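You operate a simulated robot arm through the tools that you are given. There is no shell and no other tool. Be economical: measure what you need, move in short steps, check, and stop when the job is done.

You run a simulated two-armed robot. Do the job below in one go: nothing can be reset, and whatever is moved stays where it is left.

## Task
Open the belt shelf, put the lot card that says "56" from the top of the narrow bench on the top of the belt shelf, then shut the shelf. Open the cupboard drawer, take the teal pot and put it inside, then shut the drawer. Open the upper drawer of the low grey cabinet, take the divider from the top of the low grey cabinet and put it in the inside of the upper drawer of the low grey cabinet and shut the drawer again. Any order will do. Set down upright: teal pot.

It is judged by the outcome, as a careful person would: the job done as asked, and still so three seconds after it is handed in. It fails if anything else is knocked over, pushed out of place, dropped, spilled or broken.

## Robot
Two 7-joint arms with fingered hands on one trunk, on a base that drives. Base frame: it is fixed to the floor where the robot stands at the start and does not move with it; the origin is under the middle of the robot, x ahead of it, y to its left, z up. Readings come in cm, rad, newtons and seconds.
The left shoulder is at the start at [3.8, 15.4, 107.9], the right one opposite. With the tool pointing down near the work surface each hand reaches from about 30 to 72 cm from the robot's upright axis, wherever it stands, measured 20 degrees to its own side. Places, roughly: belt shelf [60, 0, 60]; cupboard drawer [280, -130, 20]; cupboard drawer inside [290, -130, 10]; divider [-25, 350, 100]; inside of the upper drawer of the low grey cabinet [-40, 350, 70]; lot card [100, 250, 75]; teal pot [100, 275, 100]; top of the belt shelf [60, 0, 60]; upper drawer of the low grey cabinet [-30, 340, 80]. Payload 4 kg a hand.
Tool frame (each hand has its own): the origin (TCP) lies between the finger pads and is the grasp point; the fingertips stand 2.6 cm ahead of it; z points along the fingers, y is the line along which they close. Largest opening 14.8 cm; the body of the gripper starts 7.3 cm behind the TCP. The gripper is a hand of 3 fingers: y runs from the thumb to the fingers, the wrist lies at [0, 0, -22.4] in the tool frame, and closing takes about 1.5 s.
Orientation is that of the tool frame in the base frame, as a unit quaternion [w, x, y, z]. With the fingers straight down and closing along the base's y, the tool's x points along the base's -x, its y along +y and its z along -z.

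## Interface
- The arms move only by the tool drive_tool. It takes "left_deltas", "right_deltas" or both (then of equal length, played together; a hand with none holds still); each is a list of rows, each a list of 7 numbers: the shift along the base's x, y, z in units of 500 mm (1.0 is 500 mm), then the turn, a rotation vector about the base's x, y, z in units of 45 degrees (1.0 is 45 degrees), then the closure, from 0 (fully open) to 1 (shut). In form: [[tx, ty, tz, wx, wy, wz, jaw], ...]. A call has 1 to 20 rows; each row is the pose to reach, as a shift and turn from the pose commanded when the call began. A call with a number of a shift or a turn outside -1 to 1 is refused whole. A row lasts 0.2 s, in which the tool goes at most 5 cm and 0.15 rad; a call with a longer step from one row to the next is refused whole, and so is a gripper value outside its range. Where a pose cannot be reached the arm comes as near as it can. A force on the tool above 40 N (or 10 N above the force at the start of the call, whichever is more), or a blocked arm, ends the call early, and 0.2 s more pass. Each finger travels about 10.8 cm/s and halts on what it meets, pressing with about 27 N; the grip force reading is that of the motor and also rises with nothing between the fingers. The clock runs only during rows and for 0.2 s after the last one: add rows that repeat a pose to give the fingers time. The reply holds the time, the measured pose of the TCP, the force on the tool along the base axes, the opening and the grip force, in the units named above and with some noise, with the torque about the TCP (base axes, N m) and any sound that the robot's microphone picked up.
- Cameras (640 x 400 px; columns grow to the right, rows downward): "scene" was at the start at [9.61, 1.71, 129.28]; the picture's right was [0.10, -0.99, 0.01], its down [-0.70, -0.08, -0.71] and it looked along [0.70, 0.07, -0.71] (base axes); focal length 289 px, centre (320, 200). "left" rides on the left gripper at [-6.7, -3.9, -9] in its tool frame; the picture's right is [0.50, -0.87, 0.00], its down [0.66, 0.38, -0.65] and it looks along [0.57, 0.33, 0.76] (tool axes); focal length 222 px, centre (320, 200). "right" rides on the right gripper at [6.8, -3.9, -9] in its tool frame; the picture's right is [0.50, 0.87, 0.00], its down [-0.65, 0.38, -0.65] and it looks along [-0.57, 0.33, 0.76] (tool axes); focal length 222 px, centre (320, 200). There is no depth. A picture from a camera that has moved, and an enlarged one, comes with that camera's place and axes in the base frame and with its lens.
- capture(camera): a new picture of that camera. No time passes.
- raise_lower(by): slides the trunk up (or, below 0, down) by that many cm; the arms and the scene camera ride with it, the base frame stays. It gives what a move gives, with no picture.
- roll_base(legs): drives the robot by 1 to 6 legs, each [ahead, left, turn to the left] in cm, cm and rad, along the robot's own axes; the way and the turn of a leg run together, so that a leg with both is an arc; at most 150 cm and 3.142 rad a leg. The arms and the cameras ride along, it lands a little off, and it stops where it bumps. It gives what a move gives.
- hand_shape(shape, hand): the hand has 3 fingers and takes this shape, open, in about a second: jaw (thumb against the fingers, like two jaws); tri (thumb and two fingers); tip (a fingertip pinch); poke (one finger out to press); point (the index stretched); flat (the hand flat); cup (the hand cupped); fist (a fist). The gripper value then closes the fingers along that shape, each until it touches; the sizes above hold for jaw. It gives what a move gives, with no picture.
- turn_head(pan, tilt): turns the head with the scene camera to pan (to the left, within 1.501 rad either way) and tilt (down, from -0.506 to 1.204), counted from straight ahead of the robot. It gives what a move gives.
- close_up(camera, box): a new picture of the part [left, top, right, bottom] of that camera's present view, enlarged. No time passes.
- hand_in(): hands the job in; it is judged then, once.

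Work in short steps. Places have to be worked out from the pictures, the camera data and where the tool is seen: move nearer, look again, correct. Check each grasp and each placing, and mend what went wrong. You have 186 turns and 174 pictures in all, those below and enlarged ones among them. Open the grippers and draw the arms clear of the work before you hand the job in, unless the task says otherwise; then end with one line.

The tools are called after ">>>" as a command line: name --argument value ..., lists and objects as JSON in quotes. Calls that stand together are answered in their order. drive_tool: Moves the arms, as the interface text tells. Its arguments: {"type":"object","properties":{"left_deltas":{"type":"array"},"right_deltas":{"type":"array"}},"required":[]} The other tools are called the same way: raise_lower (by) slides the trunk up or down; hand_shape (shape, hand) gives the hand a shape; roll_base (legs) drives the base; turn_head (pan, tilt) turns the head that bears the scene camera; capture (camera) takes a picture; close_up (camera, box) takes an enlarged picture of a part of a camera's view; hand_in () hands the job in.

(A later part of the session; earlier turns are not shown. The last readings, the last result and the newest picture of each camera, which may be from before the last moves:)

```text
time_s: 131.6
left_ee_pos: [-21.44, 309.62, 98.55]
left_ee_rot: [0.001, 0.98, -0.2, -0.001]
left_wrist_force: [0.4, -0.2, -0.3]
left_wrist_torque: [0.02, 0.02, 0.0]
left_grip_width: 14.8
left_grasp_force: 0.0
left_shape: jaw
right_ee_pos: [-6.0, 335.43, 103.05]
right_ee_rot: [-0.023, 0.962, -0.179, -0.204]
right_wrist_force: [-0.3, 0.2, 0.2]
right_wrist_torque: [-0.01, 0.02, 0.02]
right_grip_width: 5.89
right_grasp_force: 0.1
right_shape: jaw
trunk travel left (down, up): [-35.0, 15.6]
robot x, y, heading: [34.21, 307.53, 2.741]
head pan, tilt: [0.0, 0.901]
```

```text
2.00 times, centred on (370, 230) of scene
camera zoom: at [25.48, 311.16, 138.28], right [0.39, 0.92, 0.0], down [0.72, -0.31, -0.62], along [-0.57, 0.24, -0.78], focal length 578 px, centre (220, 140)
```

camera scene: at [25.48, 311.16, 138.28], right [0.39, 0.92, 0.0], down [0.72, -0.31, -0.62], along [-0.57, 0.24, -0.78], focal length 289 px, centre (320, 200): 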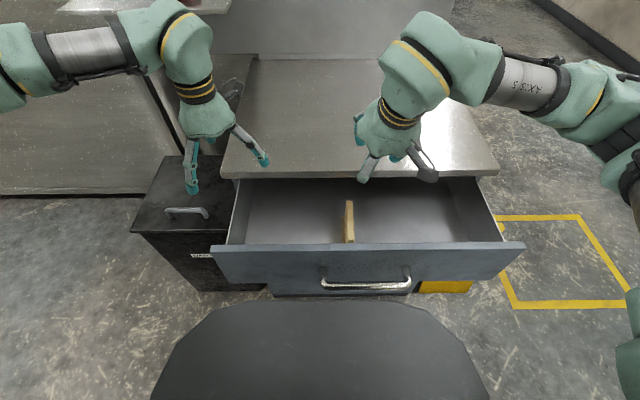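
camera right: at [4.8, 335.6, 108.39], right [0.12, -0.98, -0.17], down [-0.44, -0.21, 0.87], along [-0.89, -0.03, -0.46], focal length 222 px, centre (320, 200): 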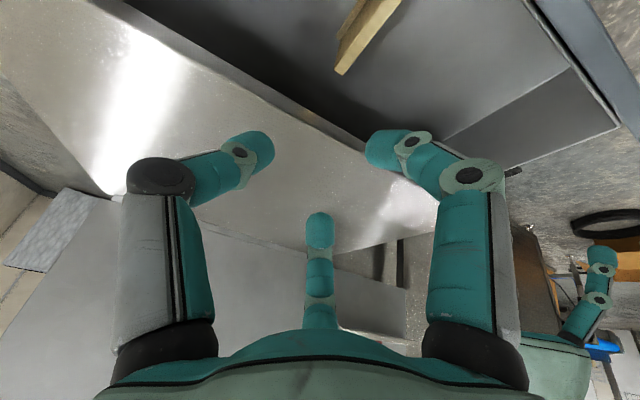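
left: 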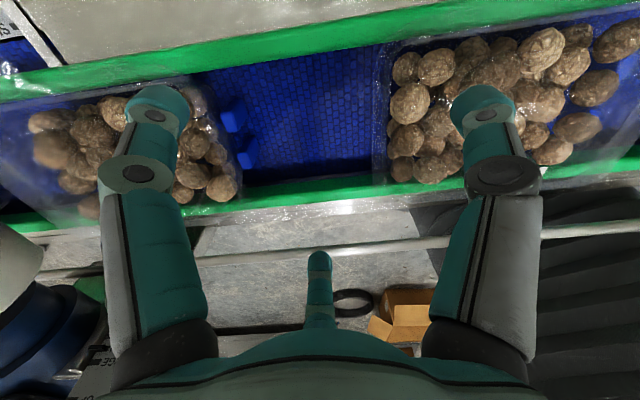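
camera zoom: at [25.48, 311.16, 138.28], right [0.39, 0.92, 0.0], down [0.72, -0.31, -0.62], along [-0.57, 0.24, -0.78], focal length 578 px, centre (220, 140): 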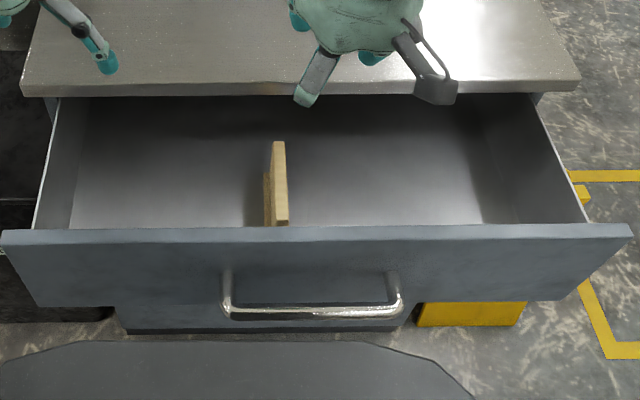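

It looks low enough. I back off 18 cm, then lower the closed fingers in front of the handle for pushing.

>>> roll_base --legs '[[-18, 0, 0]]'

>>> drive_tool --right_deltas '[[0.02, -0.01, -0.06, 0, 0, 0, 0.8], [0.02, -0.01, -0.14, 0, 0, 0, 1], [0.02, -0.01, -0.22, 0, 0, 0, 1], [0.02, -0.01, -0.3, 0, 0, 0, 1], [0.02, -0.01, -0.38, 0, 0, 0, 1], [0.02, -0.01, -0.45, 0, 0, 0, 1], [0.02, -0.01, -0.51, 0, 0, 0, 1], [0.02, -0.01, -0.51, 0, 0, 0, 1]]'

>>> turn_head --pan 0 --tilt 0.7

>>> capture --camera "scene"

```text
time_s: 133.1
left_ee_pos: [-5.19, 302.49, 98.3]
left_ee_rot: [0.0, 0.98, -0.2, 0.002]
left_wrist_force: [-0.5, -0.1, 0.5]
left_wrist_torque: [-0.01, 0.02, 0.02]
left_grip_width: 14.78
left_grasp_force: 0.1
left_shape: jaw
right_ee_pos: [10.29, 328.33, 103.0]
right_ee_rot: [-0.024, 0.962, -0.18, -0.203]
right_wrist_force: [0.8, -0.6, 0.2]
right_wrist_torque: [0.03, -0.02, 0.01]
right_grip_width: 5.91
right_grasp_force: 0.0
right_shape: jaw
trunk travel left (down, up): [-35.0, 15.6]
robot x, y, heading: [50.78, 300.2, 2.735]
head pan, tilt: [0.0, 0.901]
```

```text
time_s: 134.8
left_ee_pos: [-5.15, 302.53, 98.33]
left_ee_rot: [0.0, 0.98, -0.2, 0.0]
left_wrist_force: [0.3, -0.3, -0.6]
left_wrist_torque: [0.0, -0.01, -0.03]
left_grip_width: 14.79
left_grasp_force: 0.0
left_shape: jaw
right_ee_pos: [11.41, 327.81, 77.41]
right_ee_rot: [-0.023, 0.962, -0.179, -0.204]
right_wrist_force: [-0.3, 0.3, -0.4]
right_wrist_torque: [0.0, 0.01, 0.0]
right_grip_width: 0.0
right_grasp_force: 26.9
right_shape: jaw
trunk travel left (down, up): [-35.0, 15.6]
robot x, y, heading: [50.8, 300.51, 2.737]
head pan, tilt: [0.0, 0.901]
```

```text
time_s: 135.6
left_ee_pos: [-5.23, 302.47, 98.36]
left_ee_rot: [0.0, 0.98, -0.2, 0.0]
left_wrist_force: [-0.1, -0.2, -0.2]
left_wrist_torque: [0.03, -0.02, -0.02]
left_grip_width: 14.77
left_grasp_force: 0.0
left_shape: jaw
right_ee_pos: [11.41, 327.78, 77.45]
right_ee_rot: [-0.024, 0.962, -0.18, -0.203]
right_wrist_force: [0.3, 0.0, -0.4]
right_wrist_torque: [0.05, 0.03, -0.01]
right_grip_width: 0.0
right_grasp_force: 27.1
right_shape: jaw
trunk travel left (down, up): [-35.0, 15.6]
robot x, y, heading: [51.13, 300.21, 2.739]
head pan, tilt: [0.0, 0.7]
```

```text
91 pictures are left
camera scene: at [40.87, 304.36, 139.88], right [0.39, 0.92, 0.0], down [0.59, -0.25, -0.76], along [-0.7, 0.3, -0.64], focal length 289 px, centre (320, 200)
```

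scene: 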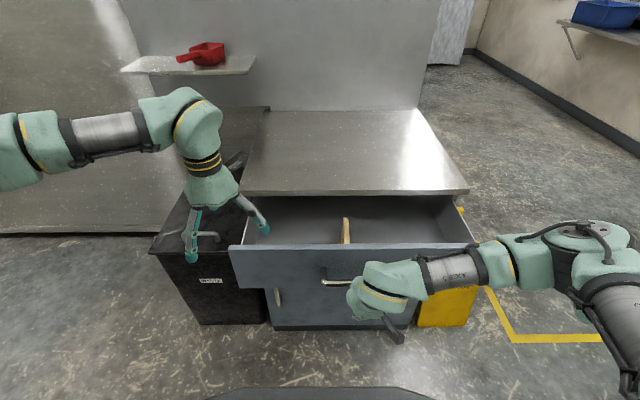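

I push the drawer in 8 cm first and check that the divider passes under the counter.

>>> drive_tool --right_deltas '[[-0.03, 0.0125, 0, 0, 0, 0, 1], [-0.06, 0.025, 0, 0, 0, 0, 1], [-0.09, 0.0375, 0, 0, 0, 0, 1], [-0.12, 0.05, 0, 0, 0, 0, 1], [-0.15, 0.063, 0, 0, 0, 0, 1], [-0.18, 0.076, 0, 0, 0, 0, 1], [-0.21, 0.088, 0, 0, 0, 0, 1]]'

>>> close_up --camera "scene" --box '[220, 150, 500, 310]'

```text
time_s: 137.2
left_ee_pos: [-5.07, 302.53, 98.34]
left_ee_rot: [0.001, 0.98, -0.199, 0.002]
left_wrist_force: [0.2, 1.2, -0.3]
left_wrist_torque: [-0.03, -0.02, -0.03]
left_grip_width: 14.79
left_grasp_force: 0.1
left_shape: jaw
right_ee_pos: [0.75, 332.15, 77.48]
right_ee_rot: [-0.024, 0.962, -0.18, -0.203]
right_wrist_force: [0.0, -0.1, -0.3]
right_wrist_torque: [0.0, -0.01, 0.0]
right_grip_width: 0.0
right_grasp_force: 27.1
right_shape: jaw
trunk travel left (down, up): [-35.0, 15.6]
robot x, y, heading: [51.12, 300.17, 2.74]
head pan, tilt: [0.0, 0.7]
```

```text
2.29 times, centred on (360, 230) of scene
camera zoom: at [40.82, 304.35, 139.88], right [0.39, 0.92, 0.0], down [0.59, -0.25, -0.76], along [-0.7, 0.3, -0.64], focal length 660 px, centre (229, 131)
```

zoom: 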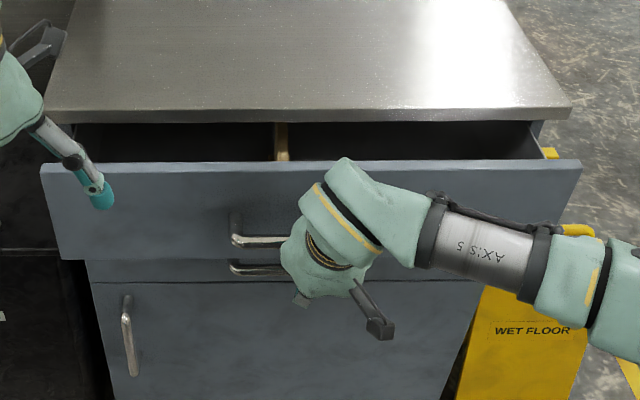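

The divider slides under freely. I push the rest until the drawer is shut.

>>> drive_tool --right_deltas '[[-0.03, 0.0125, 0, 0, 0, 0, 1], [-0.06, 0.025, 0, 0, 0, 0, 1], [-0.09, 0.0375, 0, 0, 0, 0, 1], [-0.12, 0.05, 0, 0, 0, 0, 1], [-0.15, 0.063, 0, 0, 0, 0, 1], [-0.17, 0.071, 0, 0, 0, 0, 1], [-0.19, 0.08, 0, 0, 0, 0, 1], [-0.21, 0.088, 0, 0, 0, 0, 1], [-0.22, 0.092, 0, 0, 0, 0, 1], [-0.23, 0.097, 0, 0, 0, 0, 1]]'

>>> close_up --camera "scene" --box '[220, 150, 500, 310]'

```text
time_s: 139.4
left_ee_pos: [-4.6, 302.44, 98.73]
left_ee_rot: [0.0, 0.98, -0.2, -0.003]
left_wrist_force: [-0.6, 0.1, -0.9]
left_wrist_torque: [0.04, -0.02, 0.02]
left_grip_width: 14.79
left_grasp_force: 0.1
left_shape: jaw
right_ee_pos: [-10.16, 336.54, 77.82]
right_ee_rot: [-0.024, 0.962, -0.18, -0.203]
right_wrist_force: [31.9, -14.2, 9.2]
right_wrist_torque: [0.1, 0.77, 0.47]
right_grip_width: 0.0
right_grasp_force: 27.1
right_shape: jaw
trunk travel left (down, up): [-35.0, 15.6]
robot x, y, heading: [50.84, 300.08, 2.741]
head pan, tilt: [0.0, 0.7]
```

```text
2.29 times, centred on (360, 230) of scene
camera zoom: at [41.53, 304.03, 139.95], right [0.39, 0.92, 0.0], down [0.59, -0.25, -0.77], along [-0.71, 0.3, -0.64], focal length 660 px, centre (229, 131)
```

zoom: 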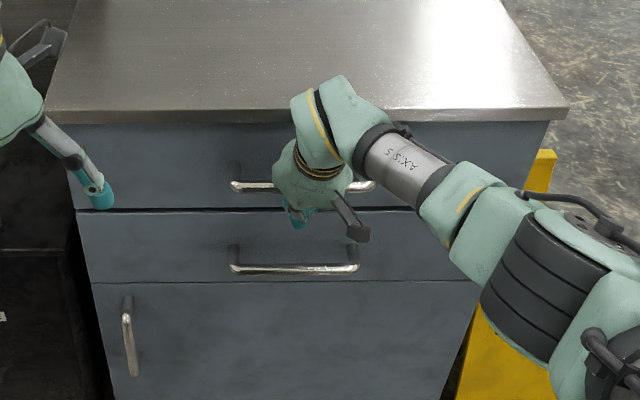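

Drawer shut. I withdraw the hand, raise everything and turn to face the bench.

>>> drive_tool --right_deltas '[[0.06, -0.025, 0.02, 0, 0, 0, 0.8], [0.12, -0.05, 0.06, 0, 0, 0, 0.5], [0.16, -0.067, 0.13, 0, 0, 0, 0.3], [0.16, -0.067, 0.21, 0, 0, 0, 0.3], [0.16, -0.067, 0.29, 0, 0, 0, 0.3], [0.16, -0.067, 0.37, 0, 0, 0, 0.3], [0.16, -0.067, 0.45, 0, 0, 0, 0.3]]'

>>> raise_lower --by 15

>>> roll_base --legs '[[0, 0, 1.57], [0, 0, 1.57]]'

>>> turn_head --pan 0 --tilt 0.8

>>> capture --camera "scene"

```text
time_s: 141.0
left_ee_pos: [-5.06, 302.62, 98.37]
left_ee_rot: [0.0, 0.98, -0.198, 0.0]
left_wrist_force: [-0.5, -0.4, 0.2]
left_wrist_torque: [0.06, 0.0, 0.03]
left_grip_width: 14.81
left_grasp_force: 0.0
left_shape: jaw
right_ee_pos: [-2.63, 333.54, 100.04]
right_ee_rot: [-0.023, 0.962, -0.179, -0.203]
right_wrist_force: [1.4, 0.1, -0.4]
right_wrist_torque: [0.01, 0.0, 0.0]
right_grip_width: 10.28
right_grasp_force: 0.0
right_shape: jaw
trunk travel left (down, up): [-35.0, 15.6]
robot x, y, heading: [50.57, 300.27, 2.74]
head pan, tilt: [0.0, 0.7]
```

```text
time_s: 142.7
left_ee_pos: [-5.06, 302.57, 113.49]
left_ee_rot: [-0.001, 0.98, -0.199, 0.0]
left_wrist_force: [0.0, 0.5, -0.5]
left_wrist_torque: [-0.02, 0.01, 0.01]
left_grip_width: 14.79
left_grasp_force: 0.1
left_shape: jaw
right_ee_pos: [-2.61, 333.53, 115.16]
right_ee_rot: [-0.024, 0.962, -0.18, -0.202]
right_wrist_force: [0.9, 0.3, 1.1]
right_wrist_torque: [-0.02, -0.01, 0.01]
right_grip_width: 10.32
right_grasp_force: 0.1
right_shape: jaw
trunk travel left (down, up): [-50.0, 0.6]
robot x, y, heading: [50.81, 300.38, 2.74]
head pan, tilt: [0.0, 0.7]
```

```text
time_s: 150.8
left_ee_pos: [106.67, 298.64, 113.45]
left_ee_rot: [0.0, 0.194, 0.981, -0.001]
left_wrist_force: [0.1, 0.8, -0.1]
left_wrist_torque: [0.01, -0.01, -0.02]
left_grip_width: 14.8
left_grasp_force: 0.0
left_shape: jaw
right_ee_pos: [104.6, 267.45, 115.07]
right_ee_rot: [0.202, 0.175, 0.963, -0.023]
right_wrist_force: [0.7, 0.9, 0.5]
right_wrist_torque: [0.01, -0.01, 0.0]
right_grip_width: 10.33
right_grasp_force: 0.1
right_shape: jaw
trunk travel left (down, up): [-50.0, 0.6]
robot x, y, heading: [50.82, 300.56, -0.392]
head pan, tilt: [0.0, 0.7]
```

```text
time_s: 151.5
left_ee_pos: [106.69, 298.56, 113.44]
left_ee_rot: [-0.001, 0.195, 0.981, 0.0]
left_wrist_force: [0.0, -0.8, 1.2]
left_wrist_torque: [-0.03, 0.01, 0.0]
left_grip_width: 14.77
left_grasp_force: 0.0
left_shape: jaw
right_ee_pos: [104.51, 267.5, 115.01]
right_ee_rot: [0.204, 0.174, 0.963, -0.023]
right_wrist_force: [-1.0, 0.8, 0.4]
right_wrist_torque: [0.01, 0.0, -0.03]
right_grip_width: 10.3
right_grasp_force: 0.2
right_shape: jaw
trunk travel left (down, up): [-50.0, 0.6]
robot x, y, heading: [50.91, 300.23, -0.387]
head pan, tilt: [0.0, 0.799]
```

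```text
88 pictures are left
camera scene: at [59.91, 296.37, 154.1], right [-0.38, -0.92, 0.0], down [-0.66, 0.27, -0.7], along [0.64, -0.27, -0.72], focal length 289 px, centre (320, 200)
```

scene: 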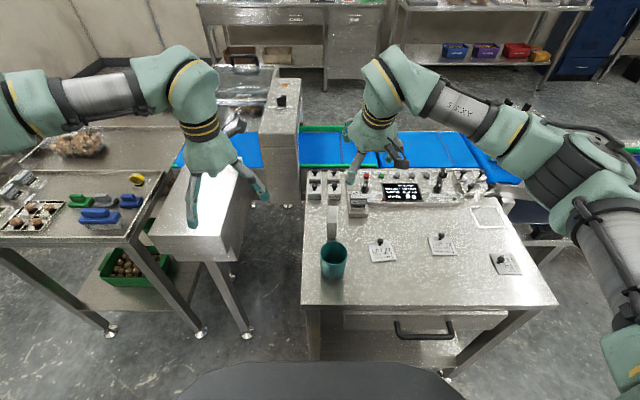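

Excellent view of the bench. I zoom in on the cards.

>>> close_up --camera "scene" --box '[350, 220, 540, 290]'

>>> close_up --camera "scene" --box '[290, 180, 540, 320]'

```text
3.37 times, centred on (445, 255) of scene
camera zoom: at [59.91, 296.37, 154.1], right [-0.38, -0.92, 0.0], down [-0.66, 0.27, -0.7], along [0.64, -0.27, -0.72], focal length 973 px, centre (-101, 15)
```

zoom: 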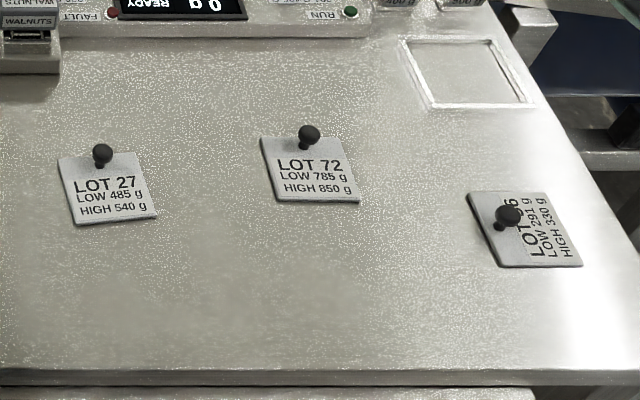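

```text
2.56 times, centred on (415, 250) of scene
camera zoom: at [59.91, 296.37, 154.1], right [-0.38, -0.92, 0.0], down [-0.66, 0.27, -0.7], along [0.64, -0.27, -0.72], focal length 740 px, centre (77, 72)
```

zoom: 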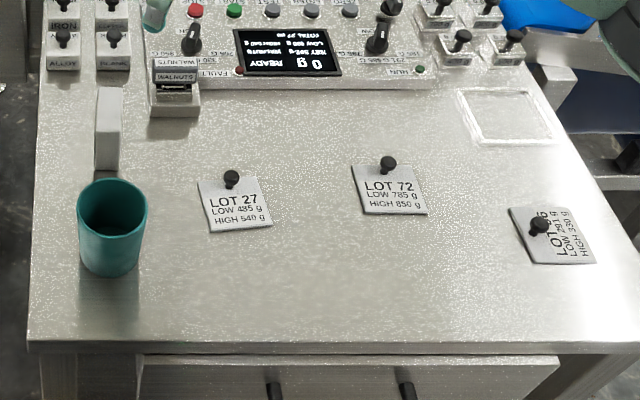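

The right-hand card (…6, others are 27 and 72) is "56", its knob near (80.5,235,87); bench top z≈83.7; pot base near (94.4,277.7). I shift 30 cm right so each arm has its object ahead.

>>> roll_base --legs '[[0, -30, 0]]'

>>> capture --camera "scene"

>>> close_up --camera "scene" --box '[330, 190, 480, 290]'

```text
time_s: 153.5
left_ee_pos: [95.47, 271.4, 113.38]
left_ee_rot: [-0.001, 0.192, 0.981, -0.001]
left_wrist_force: [0.1, 0.5, -0.4]
left_wrist_torque: [0.01, 0.0, 0.0]
left_grip_width: 14.78
left_grasp_force: 0.0
left_shape: jaw
right_ee_pos: [93.53, 240.43, 115.11]
right_ee_rot: [0.203, 0.171, 0.964, -0.023]
right_wrist_force: [0.5, 0.2, 0.0]
right_wrist_torque: [0.0, 0.03, 0.02]
right_grip_width: 10.33
right_grasp_force: 0.1
right_shape: jaw
trunk travel left (down, up): [-50.0, 0.6]
robot x, y, heading: [39.85, 272.81, -0.383]
head pan, tilt: [0.0, 0.799]
```

```text
85 pictures are left
camera scene: at [48.72, 269.09, 154.1], right [-0.38, -0.93, 0.0], down [-0.66, 0.27, -0.7], along [0.64, -0.26, -0.72], focal length 289 px, centre (320, 200)
```

scene: 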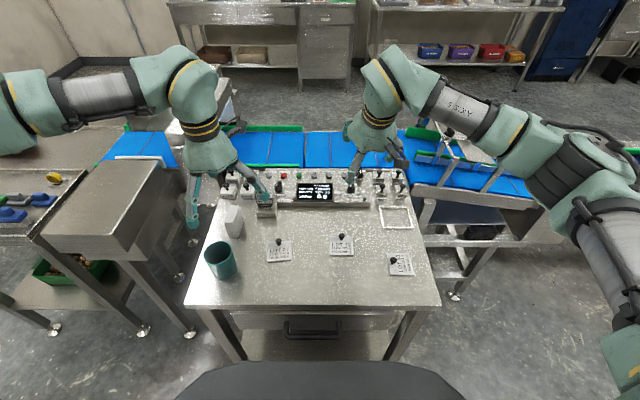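

```text
4.00 times, centred on (405, 240) of scene
camera zoom: at [48.72, 269.09, 154.1], right [-0.38, -0.93, 0.0], down [-0.66, 0.27, -0.7], along [0.64, -0.26, -0.72], focal length 1156 px, centre (-20, 40)
```

zoom: 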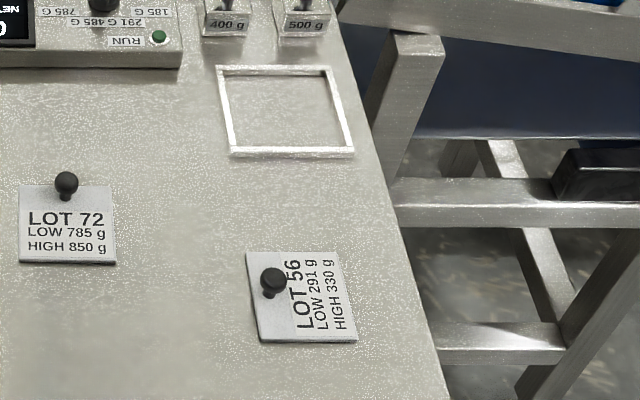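

"LOT 56" confirmed; knob at (80.6,234.7), top z≈87. I straighten the right hand and bring it above the knob.

>>> drive_tool --right_deltas '[[-0.04, -0.02, 0, 0.05, 0.13, 0, 0.5], [-0.09, -0.04, 0, 0.1, 0.26, 0, 0.5], [-0.14, -0.06, -0.04, 0.15, 0.39, 0, 0.5], [-0.19, -0.08, -0.1, 0.21, 0.52, 0, 0.5], [-0.23, -0.1, -0.17, 0.21, 0.52, 0, 0.5], [-0.258, -0.114, -0.24, 0.21, 0.52, 0, 0.5], [-0.258, -0.114, -0.3, 0.21, 0.52, 0, 0.5]]'

>>> capture --camera "right"

>>> close_up --camera "scene" --box '[320, 160, 480, 290]'

```text
time_s: 155.1
left_ee_pos: [95.36, 271.32, 113.42]
left_ee_rot: [-0.001, 0.192, 0.981, -0.001]
left_wrist_force: [0.3, 0.5, 1.0]
left_wrist_torque: [0.01, 0.01, -0.06]
left_grip_width: 14.81
left_grasp_force: 0.0
left_shape: jaw
right_ee_pos: [80.46, 234.57, 99.89]
right_ee_rot: [-0.011, 0.18, 0.983, 0.023]
right_wrist_force: [-0.5, -1.2, -0.1]
right_wrist_torque: [-0.02, 0.0, 0.03]
right_grip_width: 7.47
right_grasp_force: 0.0
right_shape: jaw
trunk travel left (down, up): [-50.0, 0.6]
robot x, y, heading: [39.48, 272.34, -0.39]
head pan, tilt: [0.0, 0.799]
```

```text
83 pictures are left
camera right: at [73.03, 232.72, 108.88], right [-0.16, 0.99, 0.05], down [0.76, 0.09, 0.65], along [0.63, 0.14, -0.76], focal length 222 px, centre (320, 200)
```

right: 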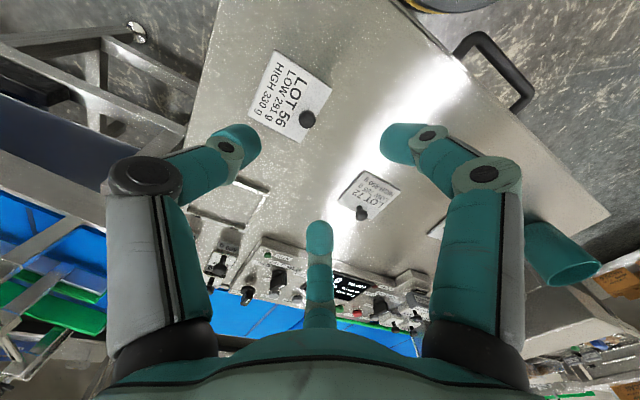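

```text
3.08 times, centred on (400, 225) of scene
camera zoom: at [48.69, 268.82, 154.09], right [-0.38, -0.93, 0.0], down [-0.66, 0.27, -0.7], along [0.64, -0.26, -0.72], focal length 889 px, centre (74, 123)
```

zoom: 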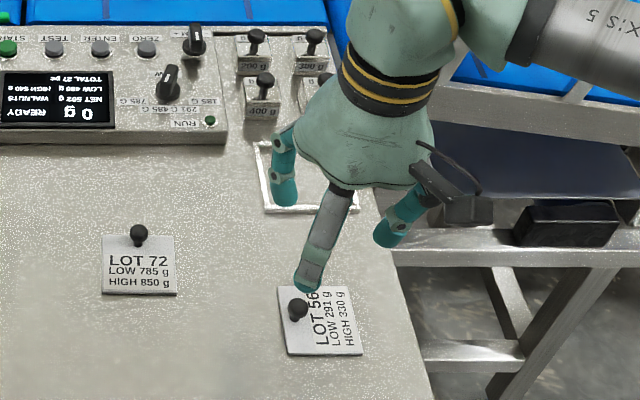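

Knob confirmed under the hand. I descend to TCP z≈87.3.

>>> drive_tool --right_deltas '[[0.005, -0.003, -0.07, 0, 0, 0, 0.5], [0.005, -0.003, -0.14, 0, 0, 0, 0.5], [0.005, -0.003, -0.2, 0, 0, 0, 0.5], [0.005, -0.003, -0.23, 0, 0, 0, 0.5], [0.005, -0.003, -0.252, 0, 0, 0, 0.5]]'

>>> capture --camera "right"

```text
time_s: 156.3
left_ee_pos: [95.35, 271.25, 113.4]
left_ee_rot: [0.0, 0.191, 0.982, 0.0]
left_wrist_force: [0.0, 0.6, -0.4]
left_wrist_torque: [-0.01, -0.02, 0.0]
left_grip_width: 14.82
left_grasp_force: 0.1
left_shape: jaw
right_ee_pos: [80.69, 234.32, 87.37]
right_ee_rot: [-0.011, 0.18, 0.983, 0.023]
right_wrist_force: [-0.1, 0.6, 0.7]
right_wrist_torque: [0.02, -0.01, 0.01]
right_grip_width: 7.44
right_grasp_force: 0.1
right_shape: jaw
trunk travel left (down, up): [-50.0, 0.6]
robot x, y, heading: [39.69, 272.73, -0.386]
head pan, tilt: [0.0, 0.799]
```

```text
81 pictures are left
camera right: at [73.27, 232.5, 96.36], right [-0.16, 0.99, 0.05], down [0.76, 0.09, 0.65], along [0.64, 0.14, -0.76], focal length 222 px, centre (320, 200)
```

right: 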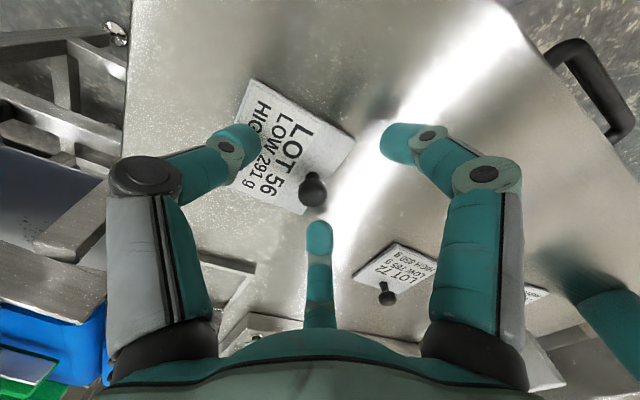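

Knob is centred between the fingers. I lower a few millimetres more and close.

>>> drive_tool --right_deltas '[[0.002, -0.008, -0.01, 0, 0, 0, 0.55], [0.002, -0.008, -0.01, 0, 0, 0, 0.65], [0.002, -0.008, -0.01, 0, 0, 0, 0.75], [0.002, -0.008, -0.01, 0, 0, 0, 0.85], [0.002, -0.008, -0.01, 0, 0, 0, 0.95], [0.002, -0.008, -0.01, 0, 0, 0, 1], [0.002, -0.008, -0.01, 0, 0, 0, 1], [0.002, -0.008, -0.01, 0, 0, 0, 1]]'

>>> capture --camera "right"

```text
time_s: 158.1
left_ee_pos: [95.34, 271.34, 113.41]
left_ee_rot: [-0.001, 0.191, 0.982, -0.001]
left_wrist_force: [-1.1, 0.6, 0.1]
left_wrist_torque: [0.01, 0.01, 0.03]
left_grip_width: 14.81
left_grasp_force: 0.1
left_shape: jaw
right_ee_pos: [80.87, 233.86, 86.88]
right_ee_rot: [-0.011, 0.18, 0.983, 0.023]
right_wrist_force: [-0.9, 0.4, -0.7]
right_wrist_torque: [-0.02, -0.01, 0.01]
right_grip_width: 1.62
right_grasp_force: 27.2
right_shape: jaw
trunk travel left (down, up): [-50.0, 0.6]
robot x, y, heading: [39.49, 272.22, -0.384]
head pan, tilt: [0.0, 0.799]
```

```text
80 pictures are left
camera right: at [73.37, 232.13, 95.87], right [-0.16, 0.99, 0.05], down [0.76, 0.09, 0.65], along [0.63, 0.14, -0.76], focal length 222 px, centre (320, 200)
```

right: 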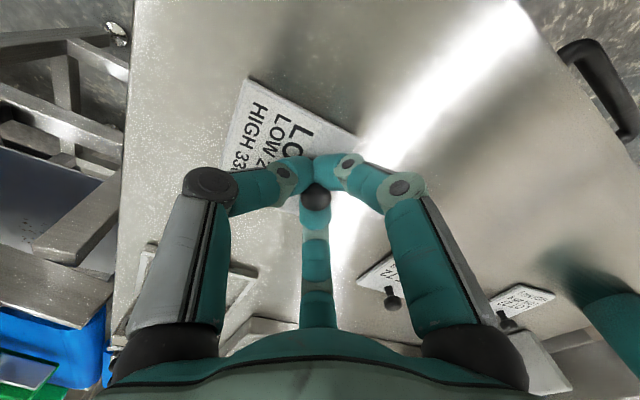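

Card gripped (1.6 cm). I lift it, and simultaneously bring the left hand over the pot (centre ≈ (95,278.5), rim z≈94).

>>> drive_tool --right_deltas '[[0, 0, 0.04, 0, 0, 0, 1], [0, 0, 0.1, 0, 0, 0, 1], [0, 0, 0.16, 0, 0, 0, 1], [0, 0, 0.22, 0, 0, 0, 1], [0, 0, 0.3, 0, 0, 0, 1]]' --left_deltas '[[0, 0.04, 0, 0, 0, 0, 0.25], [0, 0.08, 0, 0, 0, 0, 0.25], [0, 0.12, -0.02, 0, 0, 0, 0.25], [0, 0.144, -0.05, 0, 0, 0, 0.25], [0, 0.144, -0.08, 0, 0, 0, 0.25]]'

>>> capture --camera "left"

>>> capture --camera "scene"

```text
time_s: 159.3
left_ee_pos: [95.31, 278.5, 109.4]
left_ee_rot: [0.0, 0.191, 0.982, 0.0]
left_wrist_force: [-0.1, 0.3, 0.7]
left_wrist_torque: [0.01, 0.01, 0.01]
left_grip_width: 11.12
left_grasp_force: 0.0
left_shape: jaw
right_ee_pos: [80.7, 234.03, 102.0]
right_ee_rot: [-0.011, 0.178, 0.984, 0.022]
right_wrist_force: [0.7, 0.1, 0.1]
right_wrist_torque: [0.03, -0.03, 0.0]
right_grip_width: 1.58
right_grasp_force: 26.9
right_shape: jaw
trunk travel left (down, up): [-50.0, 0.6]
robot x, y, heading: [39.45, 272.97, -0.391]
head pan, tilt: [0.0, 0.799]
```

```text
79 pictures are left
camera left: at [99.98, 272.33, 118.6], right [-0.79, -0.61, 0.0], down [-0.46, 0.6, 0.65], along [-0.4, 0.52, -0.76], focal length 222 px, centre (320, 200)
```

left: 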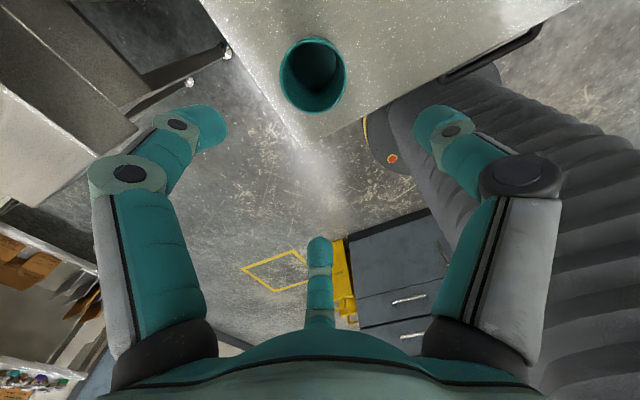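

```text
78 pictures are left
camera scene: at [48.6, 268.87, 154.11], right [-0.38, -0.93, 0.0], down [-0.66, 0.27, -0.7], along [0.65, -0.26, -0.72], focal length 289 px, centre (320, 200)
```

scene: 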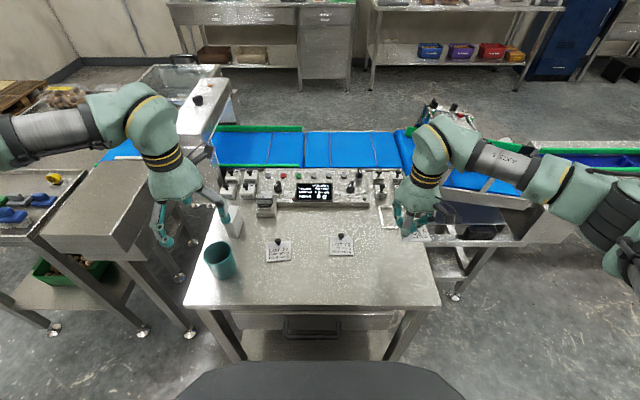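

Two views give the pot centre at (97.7,277.2), rim ≈ 92. I correct and lower partway, then look.

>>> drive_tool --left_deltas '[[0.048, -0.026, -0.04, 0, 0, 0, 0.25], [0.048, -0.026, -0.1, 0, 0, 0, 0.25], [0.048, -0.026, -0.17, 0, 0, 0, 0.25], [0.048, -0.026, -0.24, 0, 0, 0, 0.25]]'

>>> capture --camera "left"

>>> close_up --camera "scene" --box '[140, 160, 320, 290]'

```text
time_s: 160.3
left_ee_pos: [97.65, 277.04, 97.28]
left_ee_rot: [-0.001, 0.191, 0.982, 0.001]
left_wrist_force: [0.5, 0.3, 0.0]
left_wrist_torque: [-0.04, 0.01, 0.05]
left_grip_width: 11.14
left_grasp_force: 0.1
left_shape: jaw
right_ee_pos: [80.9, 233.87, 101.97]
right_ee_rot: [-0.011, 0.18, 0.983, 0.023]
right_wrist_force: [-0.6, 1.0, 0.3]
right_wrist_torque: [0.01, -0.03, 0.0]
right_grip_width: 1.6
right_grasp_force: 26.9
right_shape: jaw
trunk travel left (down, up): [-50.0, 0.6]
robot x, y, heading: [39.58, 272.57, -0.384]
head pan, tilt: [0.0, 0.799]
```

```text
77 pictures are left
camera left: at [102.39, 270.88, 106.55], right [-0.79, -0.61, 0.0], down [-0.46, 0.6, 0.65], along [-0.4, 0.52, -0.76], focal length 222 px, centre (320, 200)
```

left: 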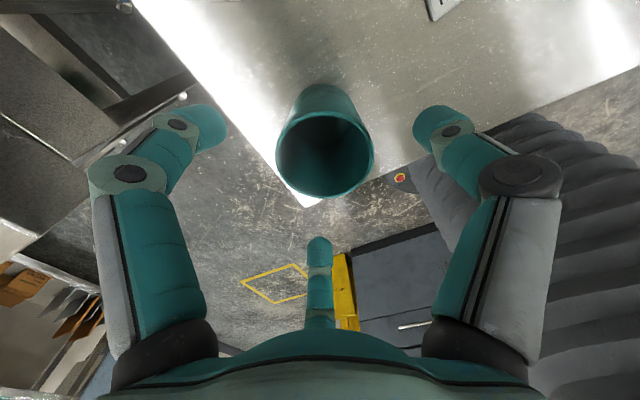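

```text
3.08 times, centred on (230, 225) of scene
camera zoom: at [48.72, 268.77, 154.09], right [-0.38, -0.93, 0.0], down [-0.66, 0.27, -0.7], along [0.64, -0.26, -0.72], focal length 889 px, centre (597, 123)
```

zoom: 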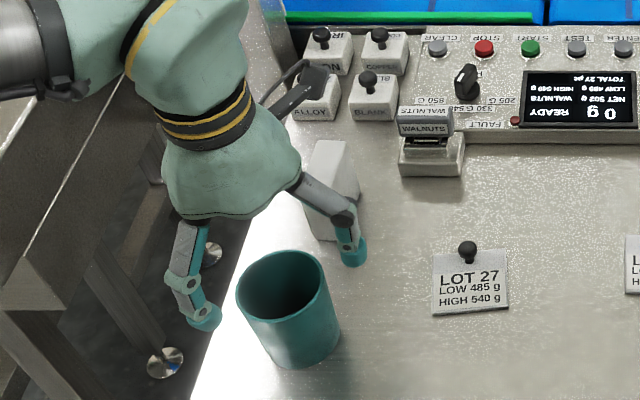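

Well centred. I lower around the pot to z≈88.5 and close.

>>> drive_tool --left_deltas '[[-0.006, 0, -0.06, 0, 0, 0, 0.25], [-0.01, 0, -0.12, 0, 0, 0, 0.25], [-0.01, 0, -0.176, 0, 0, 0, 0.25], [-0.01, 0, -0.176, 0, 0, 0, 0.35], [-0.01, 0, -0.176, 0, 0, 0, 0.45], [-0.01, 0, -0.176, 0, 0, 0, 0.55], [-0.01, 0, -0.176, 0, 0, 0, 0.65], [-0.01, 0, -0.176, 0, 0, 0, 0.75], [-0.01, 0, -0.176, 0, 0, 0, 0.75]]'

>>> capture --camera "left"

```text
time_s: 162.3
left_ee_pos: [97.16, 277.31, 88.61]
left_ee_rot: [0.0, 0.192, 0.981, 0.0]
left_wrist_force: [-0.1, -0.6, -0.8]
left_wrist_torque: [0.02, 0.01, 0.0]
left_grip_width: 5.55
left_grasp_force: 27.2
left_shape: jaw
right_ee_pos: [80.89, 233.96, 101.97]
right_ee_rot: [-0.011, 0.179, 0.983, 0.024]
right_wrist_force: [-0.4, 0.6, -0.3]
right_wrist_torque: [0.01, -0.01, -0.02]
right_grip_width: 1.59
right_grasp_force: 26.8
right_shape: jaw
trunk travel left (down, up): [-50.0, 0.6]
robot x, y, heading: [39.13, 272.67, -0.383]
head pan, tilt: [0.0, 0.799]
```

```text
75 pictures are left
camera left: at [101.86, 271.05, 97.77], right [-0.79, -0.61, 0.0], down [-0.46, 0.6, 0.65], along [-0.4, 0.52, -0.76], focal length 222 px, centre (320, 200)
```

left: 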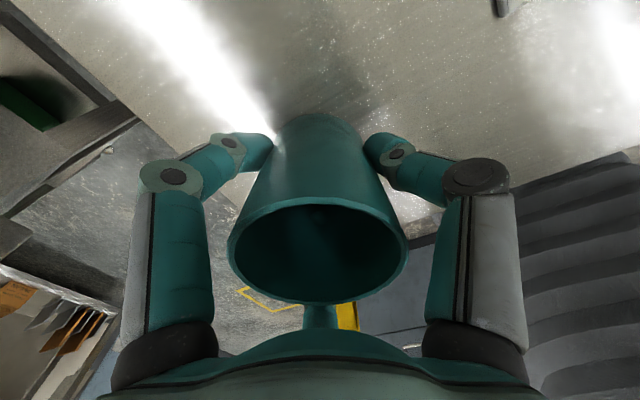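

Pot gripped (5.5 cm at the base). I lift it clear.

>>> drive_tool --left_deltas '[[0, 0, 0.05, 0, 0, 0, 0.8], [0, 0, 0.12, 0, 0, 0, 0.8], [0, 0, 0.2, 0, 0, 0, 0.8], [0, 0, 0.28, 0, 0, 0, 0.8], [0, 0, 0.36, 0, 0, 0, 0.8]]' --right_deltas '[[0, 0, 0.04, 0, 0, 0, 1], [0, 0, 0.08, 0, 0, 0, 1], [0, 0, 0.12, 0, 0, 0, 1], [0, 0, 0.16, 0, 0, 0, 1], [0, 0, 0.2, 0, 0, 0, 1]]'

>>> capture --camera "scene"

```text
time_s: 163.5
left_ee_pos: [97.21, 277.11, 106.78]
left_ee_rot: [0.0, 0.192, 0.981, 0.0]
left_wrist_force: [-0.3, 0.5, -1.2]
left_wrist_torque: [-0.02, -0.03, -0.03]
left_grip_width: 5.58
left_grasp_force: 27.2
left_shape: jaw
right_ee_pos: [80.78, 233.92, 111.97]
right_ee_rot: [-0.01, 0.18, 0.983, 0.023]
right_wrist_force: [-0.2, -0.3, 0.8]
right_wrist_torque: [-0.02, -0.01, 0.0]
right_grip_width: 1.6
right_grasp_force: 27.3
right_shape: jaw
trunk travel left (down, up): [-50.0, 0.6]
robot x, y, heading: [39.43, 272.69, -0.386]
head pan, tilt: [0.0, 0.799]
```

```text
74 pictures are left
camera scene: at [48.51, 268.86, 154.11], right [-0.38, -0.93, 0.0], down [-0.66, 0.27, -0.7], along [0.65, -0.26, -0.72], focal length 289 px, centre (320, 200)
```

scene: 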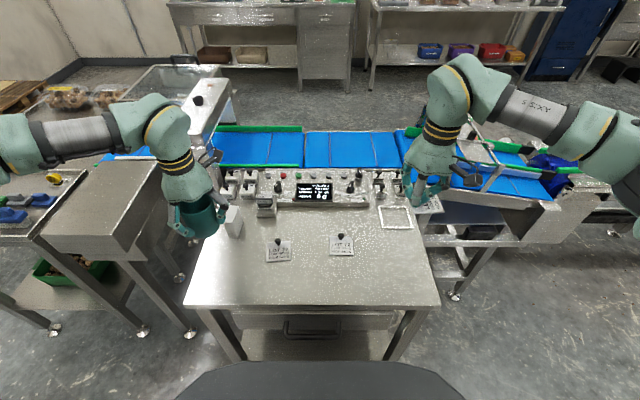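

Both in hand. I back off 20 cm from the bench and look left and right for a way around the conveyor line.

>>> roll_base --legs '[[-20, 0, 0]]'

>>> turn_head --pan 0.9 --tilt 0.4

>>> capture --camera "scene"

>>> turn_head --pan -0.9 --tilt 0.3

>>> capture --camera "scene"

```text
time_s: 165.1
left_ee_pos: [79.17, 284.52, 106.5]
left_ee_rot: [-0.002, 0.192, 0.981, 0.0]
left_wrist_force: [-0.2, -1.5, 0.6]
left_wrist_torque: [-0.01, 0.02, -0.02]
left_grip_width: 5.56
left_grasp_force: 27.3
left_shape: jaw
right_ee_pos: [62.66, 241.25, 111.72]
right_ee_rot: [-0.013, 0.18, 0.983, 0.023]
right_wrist_force: [0.8, 0.5, -0.2]
right_wrist_torque: [0.03, -0.02, -0.02]
right_grip_width: 1.55
right_grasp_force: 26.7
right_shape: jaw
trunk travel left (down, up): [-50.0, 0.6]
robot x, y, heading: [20.9, 280.19, -0.39]
head pan, tilt: [0.0, 0.799]
```

```text
time_s: 166.3
left_ee_pos: [78.99, 284.66, 106.6]
left_ee_rot: [-0.001, 0.192, 0.981, 0.0]
left_wrist_force: [0.2, -0.6, -1.0]
left_wrist_torque: [0.02, 0.01, -0.01]
left_grip_width: 5.56
left_grasp_force: 26.7
left_shape: jaw
right_ee_pos: [62.62, 241.38, 111.81]
right_ee_rot: [-0.011, 0.18, 0.983, 0.022]
right_wrist_force: [-0.4, -0.6, -0.1]
right_wrist_torque: [0.0, 0.01, 0.03]
right_grip_width: 1.59
right_grasp_force: 27.3
right_shape: jaw
trunk travel left (down, up): [-50.0, 0.6]
robot x, y, heading: [20.91, 280.54, -0.388]
head pan, tilt: [0.901, 0.4]
```

```text
73 pictures are left
camera scene: at [30.98, 283.86, 157.6], right [0.49, -0.87, 0.0], down [-0.34, -0.19, -0.92], along [0.8, 0.45, -0.39], focal length 289 px, centre (320, 200)
```

scene: 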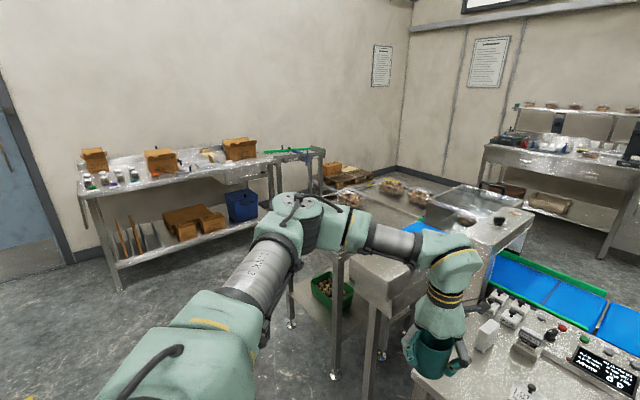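

```text
time_s: 168.1
left_ee_pos: [78.9, 284.64, 106.64]
left_ee_rot: [0.0, 0.192, 0.981, 0.0]
left_wrist_force: [-0.2, 0.0, -0.4]
left_wrist_torque: [-0.01, 0.0, 0.0]
left_grip_width: 5.55
left_grasp_force: 27.2
left_shape: jaw
right_ee_pos: [62.47, 241.49, 111.99]
right_ee_rot: [-0.011, 0.179, 0.983, 0.022]
right_wrist_force: [0.7, 0.3, -0.3]
right_wrist_torque: [0.03, 0.04, 0.03]
right_grip_width: 1.62
right_grasp_force: 27.1
right_shape: jaw
trunk travel left (down, up): [-50.0, 0.6]
robot x, y, heading: [20.98, 280.07, -0.386]
head pan, tilt: [-0.901, 0.3]
```

```text
72 pictures are left
camera scene: at [25.44, 270.38, 158.54], right [-0.96, -0.28, 0.0], down [-0.08, 0.28, -0.96], along [0.27, -0.92, -0.3], focal length 289 px, centre (320, 200)
```

scene: 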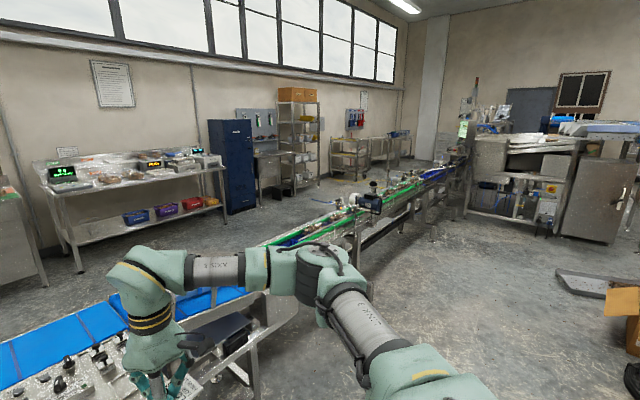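

>>> close_up --camera "scene" --box '[310, 90, 640, 280]'

>>> turn_head --pan 0.9 --tilt 0.4

>>> close_up --camera "scene" --box '[230, 130, 560, 330]'

```text
1.94 times, centred on (475, 185) of scene
camera zoom: at [25.44, 270.38, 158.54], right [-0.96, -0.28, 0.0], down [-0.08, 0.28, -0.96], along [0.27, -0.92, -0.3], focal length 560 px, centre (19, 229)
```

zoom: 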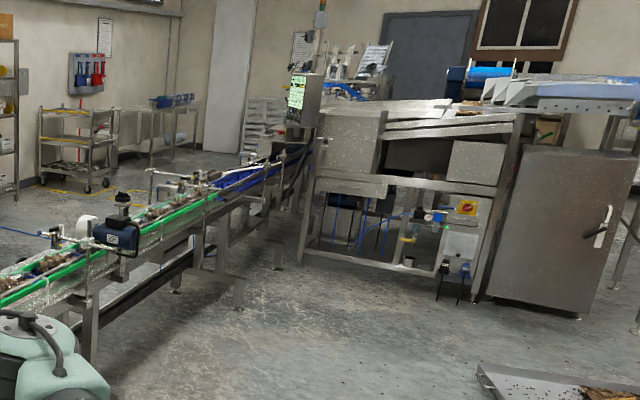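

```text
time_s: 169.9
left_ee_pos: [78.86, 284.68, 106.63]
left_ee_rot: [0.001, 0.192, 0.981, 0.0]
left_wrist_force: [-1.0, -0.9, -0.7]
left_wrist_torque: [0.01, 0.01, 0.01]
left_grip_width: 5.56
left_grasp_force: 27.3
left_shape: jaw
right_ee_pos: [62.46, 241.29, 111.94]
right_ee_rot: [-0.01, 0.18, 0.983, 0.022]
right_wrist_force: [-0.3, 0.5, -0.1]
right_wrist_torque: [0.0, -0.01, -0.01]
right_grip_width: 1.57
right_grasp_force: 27.3
right_shape: jaw
trunk travel left (down, up): [-50.0, 0.6]
robot x, y, heading: [21.26, 280.28, -0.39]
head pan, tilt: [0.901, 0.4]
```

```text
1.94 times, centred on (395, 230) of scene
camera zoom: at [30.89, 283.89, 157.61], right [0.49, -0.87, 0.0], down [-0.34, -0.19, -0.92], along [0.8, 0.45, -0.39], focal length 560 px, centre (174, 142)
```

zoom: 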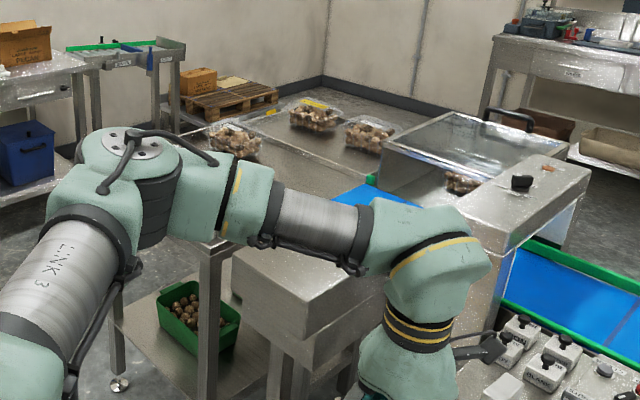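

There is a roughly 95 cm corridor between the packing table and the wall bench, and then open floor beyond the line. I strafe left along the aisle, then check before driving through.

>>> roll_base --legs '[[8, 100, 0], [0, 95, 0]]'

>>> turn_head --pan 0 --tilt 0.5

>>> capture --camera "scene"

```text
time_s: 179.7
left_ee_pos: [160.52, 462.47, 106.58]
left_ee_rot: [0.001, 0.187, 0.982, 0.0]
left_wrist_force: [0.4, 0.3, -0.4]
left_wrist_torque: [-0.01, -0.02, 0.01]
left_grip_width: 5.54
left_grasp_force: 26.8
left_shape: jaw
right_ee_pos: [144.52, 419.1, 111.86]
right_ee_rot: [-0.011, 0.176, 0.984, 0.023]
right_wrist_force: [0.2, 0.3, -0.1]
right_wrist_torque: [0.01, 0.02, 0.0]
right_grip_width: 1.62
right_grasp_force: 27.1
right_shape: jaw
trunk travel left (down, up): [-50.0, 0.6]
robot x, y, heading: [102.92, 457.62, -0.38]
head pan, tilt: [0.901, 0.4]
```

```text
time_s: 180.9
left_ee_pos: [160.57, 462.48, 106.65]
left_ee_rot: [0.0, 0.187, 0.982, 0.0]
left_wrist_force: [-0.3, -0.3, -0.2]
left_wrist_torque: [0.03, -0.01, 0.01]
left_grip_width: 5.53
left_grasp_force: 26.9
left_shape: jaw
right_ee_pos: [144.39, 419.16, 112.02]
right_ee_rot: [-0.011, 0.175, 0.984, 0.022]
right_wrist_force: [0.0, 0.7, -0.5]
right_wrist_torque: [0.02, 0.02, -0.03]
right_grip_width: 1.57
right_grasp_force: 26.9
right_shape: jaw
trunk travel left (down, up): [-50.0, 0.6]
robot x, y, heading: [102.77, 457.55, -0.378]
head pan, tilt: [0.0, 0.499]
```

```text
69 pictures are left
camera scene: at [112.95, 453.41, 156.7], right [-0.37, -0.93, 0.0], down [-0.45, 0.18, -0.88], along [0.82, -0.32, -0.48], focal length 289 px, centre (320, 200)
```

scene: 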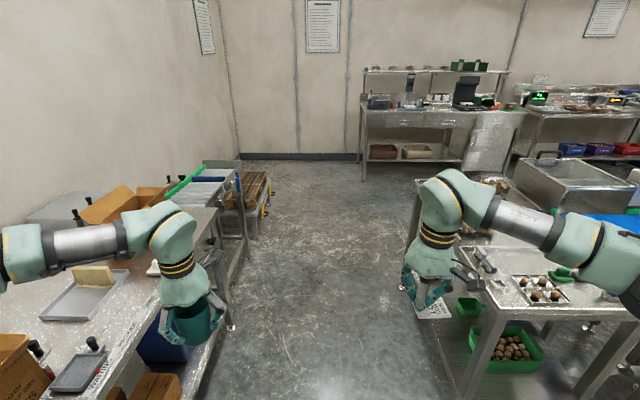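

The corridor is clear. I pull both hands inward and up a little, then drive ahead.

>>> drive_tool --left_deltas '[[-0.02, -0.05, 0.04, 0, 0, 0, 0.8], [-0.04, -0.1, 0.08, 0, 0, 0, 0.8], [-0.06, -0.15, 0.12, 0, 0, 0, 0.8], [-0.09, -0.22, 0.14, 0, 0, 0, 0.8]]' --right_deltas '[[0.01, 0.03, 0.02, 0, 0, 0, 1], [0.02, 0.06, 0.04, 0, 0, 0, 1], [0.03, 0.09, 0.06, 0, 0, 0, 1], [0.04, 0.12, 0.08, 0, 0, 0, 1]]'

>>> roll_base --legs '[[125, -2, 0], [125, -2, 0]]'

>>> turn_head --pan -1.2 --tilt 0.5

>>> capture --camera "scene"

```text
time_s: 181.9
left_ee_pos: [155.98, 451.49, 113.65]
left_ee_rot: [0.0, 0.187, 0.982, 0.001]
left_wrist_force: [0.2, -0.6, -0.7]
left_wrist_torque: [0.08, 0.01, 0.01]
left_grip_width: 5.55
left_grasp_force: 27.5
left_shape: jaw
right_ee_pos: [146.41, 425.09, 115.87]
right_ee_rot: [-0.011, 0.175, 0.984, 0.023]
right_wrist_force: [-0.3, 0.0, -1.5]
right_wrist_torque: [0.01, -0.02, 0.02]
right_grip_width: 1.58
right_grasp_force: 26.7
right_shape: jaw
trunk travel left (down, up): [-50.0, 0.6]
robot x, y, heading: [102.61, 457.74, -0.379]
head pan, tilt: [0.0, 0.499]
```

```text
time_s: 194.1
left_ee_pos: [387.39, 354.17, 113.63]
left_ee_rot: [0.0, 0.192, 0.981, 0.0]
left_wrist_force: [-1.0, -0.4, -0.6]
left_wrist_torque: [-0.01, 0.0, -0.02]
left_grip_width: 5.54
left_grasp_force: 27.7
left_shape: jaw
right_ee_pos: [377.57, 327.97, 115.87]
right_ee_rot: [-0.011, 0.179, 0.984, 0.022]
right_wrist_force: [0.1, -0.5, -1.1]
right_wrist_torque: [0.0, 0.01, 0.0]
right_grip_width: 1.58
right_grasp_force: 26.9
right_shape: jaw
trunk travel left (down, up): [-50.0, 0.6]
robot x, y, heading: [334.58, 360.74, -0.39]
head pan, tilt: [0.0, 0.499]
```

```text
time_s: 195.5
left_ee_pos: [387.33, 354.29, 113.56]
left_ee_rot: [0.0, 0.192, 0.981, -0.001]
left_wrist_force: [0.4, 0.3, -0.2]
left_wrist_torque: [0.0, 0.01, 0.02]
left_grip_width: 5.55
left_grasp_force: 27.0
left_shape: jaw
right_ee_pos: [377.68, 327.97, 115.87]
right_ee_rot: [-0.011, 0.18, 0.983, 0.022]
right_wrist_force: [0.0, 0.4, 0.7]
right_wrist_torque: [0.02, 0.01, 0.01]
right_grip_width: 1.58
right_grasp_force: 27.3
right_shape: jaw
trunk travel left (down, up): [-50.0, 0.6]
robot x, y, heading: [334.24, 360.3, -0.384]
head pan, tilt: [-1.201, 0.499]
```

```text
68 pictures are left
camera scene: at [335.8, 350.74, 156.7], right [-1.0, 0.02, 0.0], down [0.01, 0.48, -0.88], along [-0.01, -0.88, -0.48], focal length 289 px, centre (320, 200)
```

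scene: 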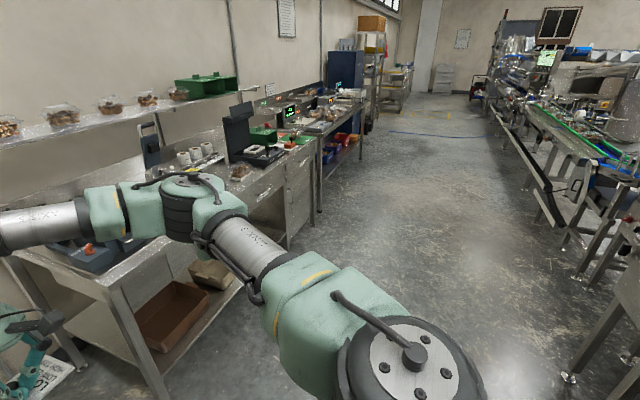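

Far aisle is open. I zoom in on the conveyor's far side to find the belt shelf.

>>> close_up --camera "scene" --box '[460, 60, 640, 260]'

>>> close_up --camera "scene" --box '[300, 20, 460, 140]'

```text
2.00 times, centred on (550, 160) of scene
camera zoom: at [335.8, 350.74, 156.7], right [-1.0, 0.02, 0.0], down [0.01, 0.48, -0.88], along [-0.01, -0.88, -0.48], focal length 578 px, centre (-140, 280)
```

zoom: 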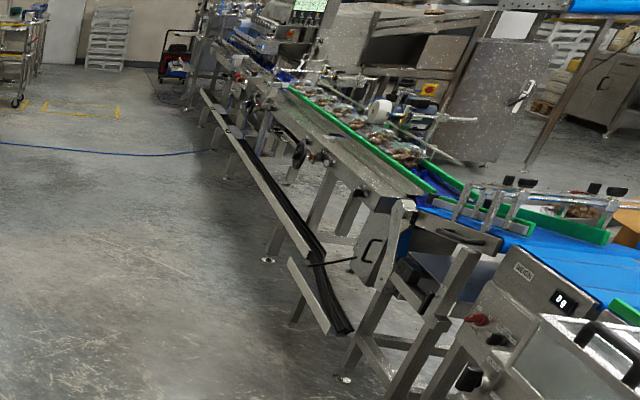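

```text
3.33 times, centred on (380, 80) of scene
camera zoom: at [335.8, 350.74, 156.7], right [-1.0, 0.02, 0.0], down [0.01, 0.48, -0.88], along [-0.01, -0.88, -0.48], focal length 963 px, centre (120, 600)
```

zoom: 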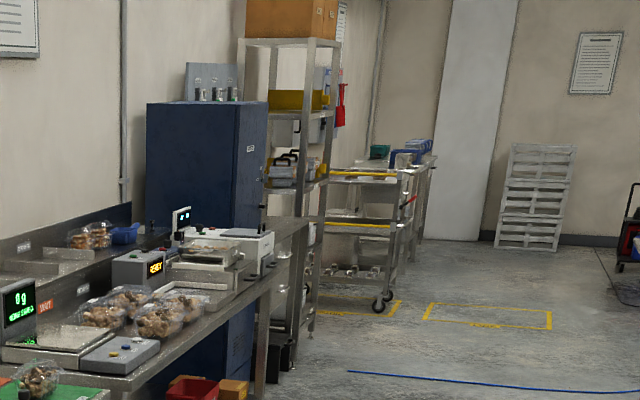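

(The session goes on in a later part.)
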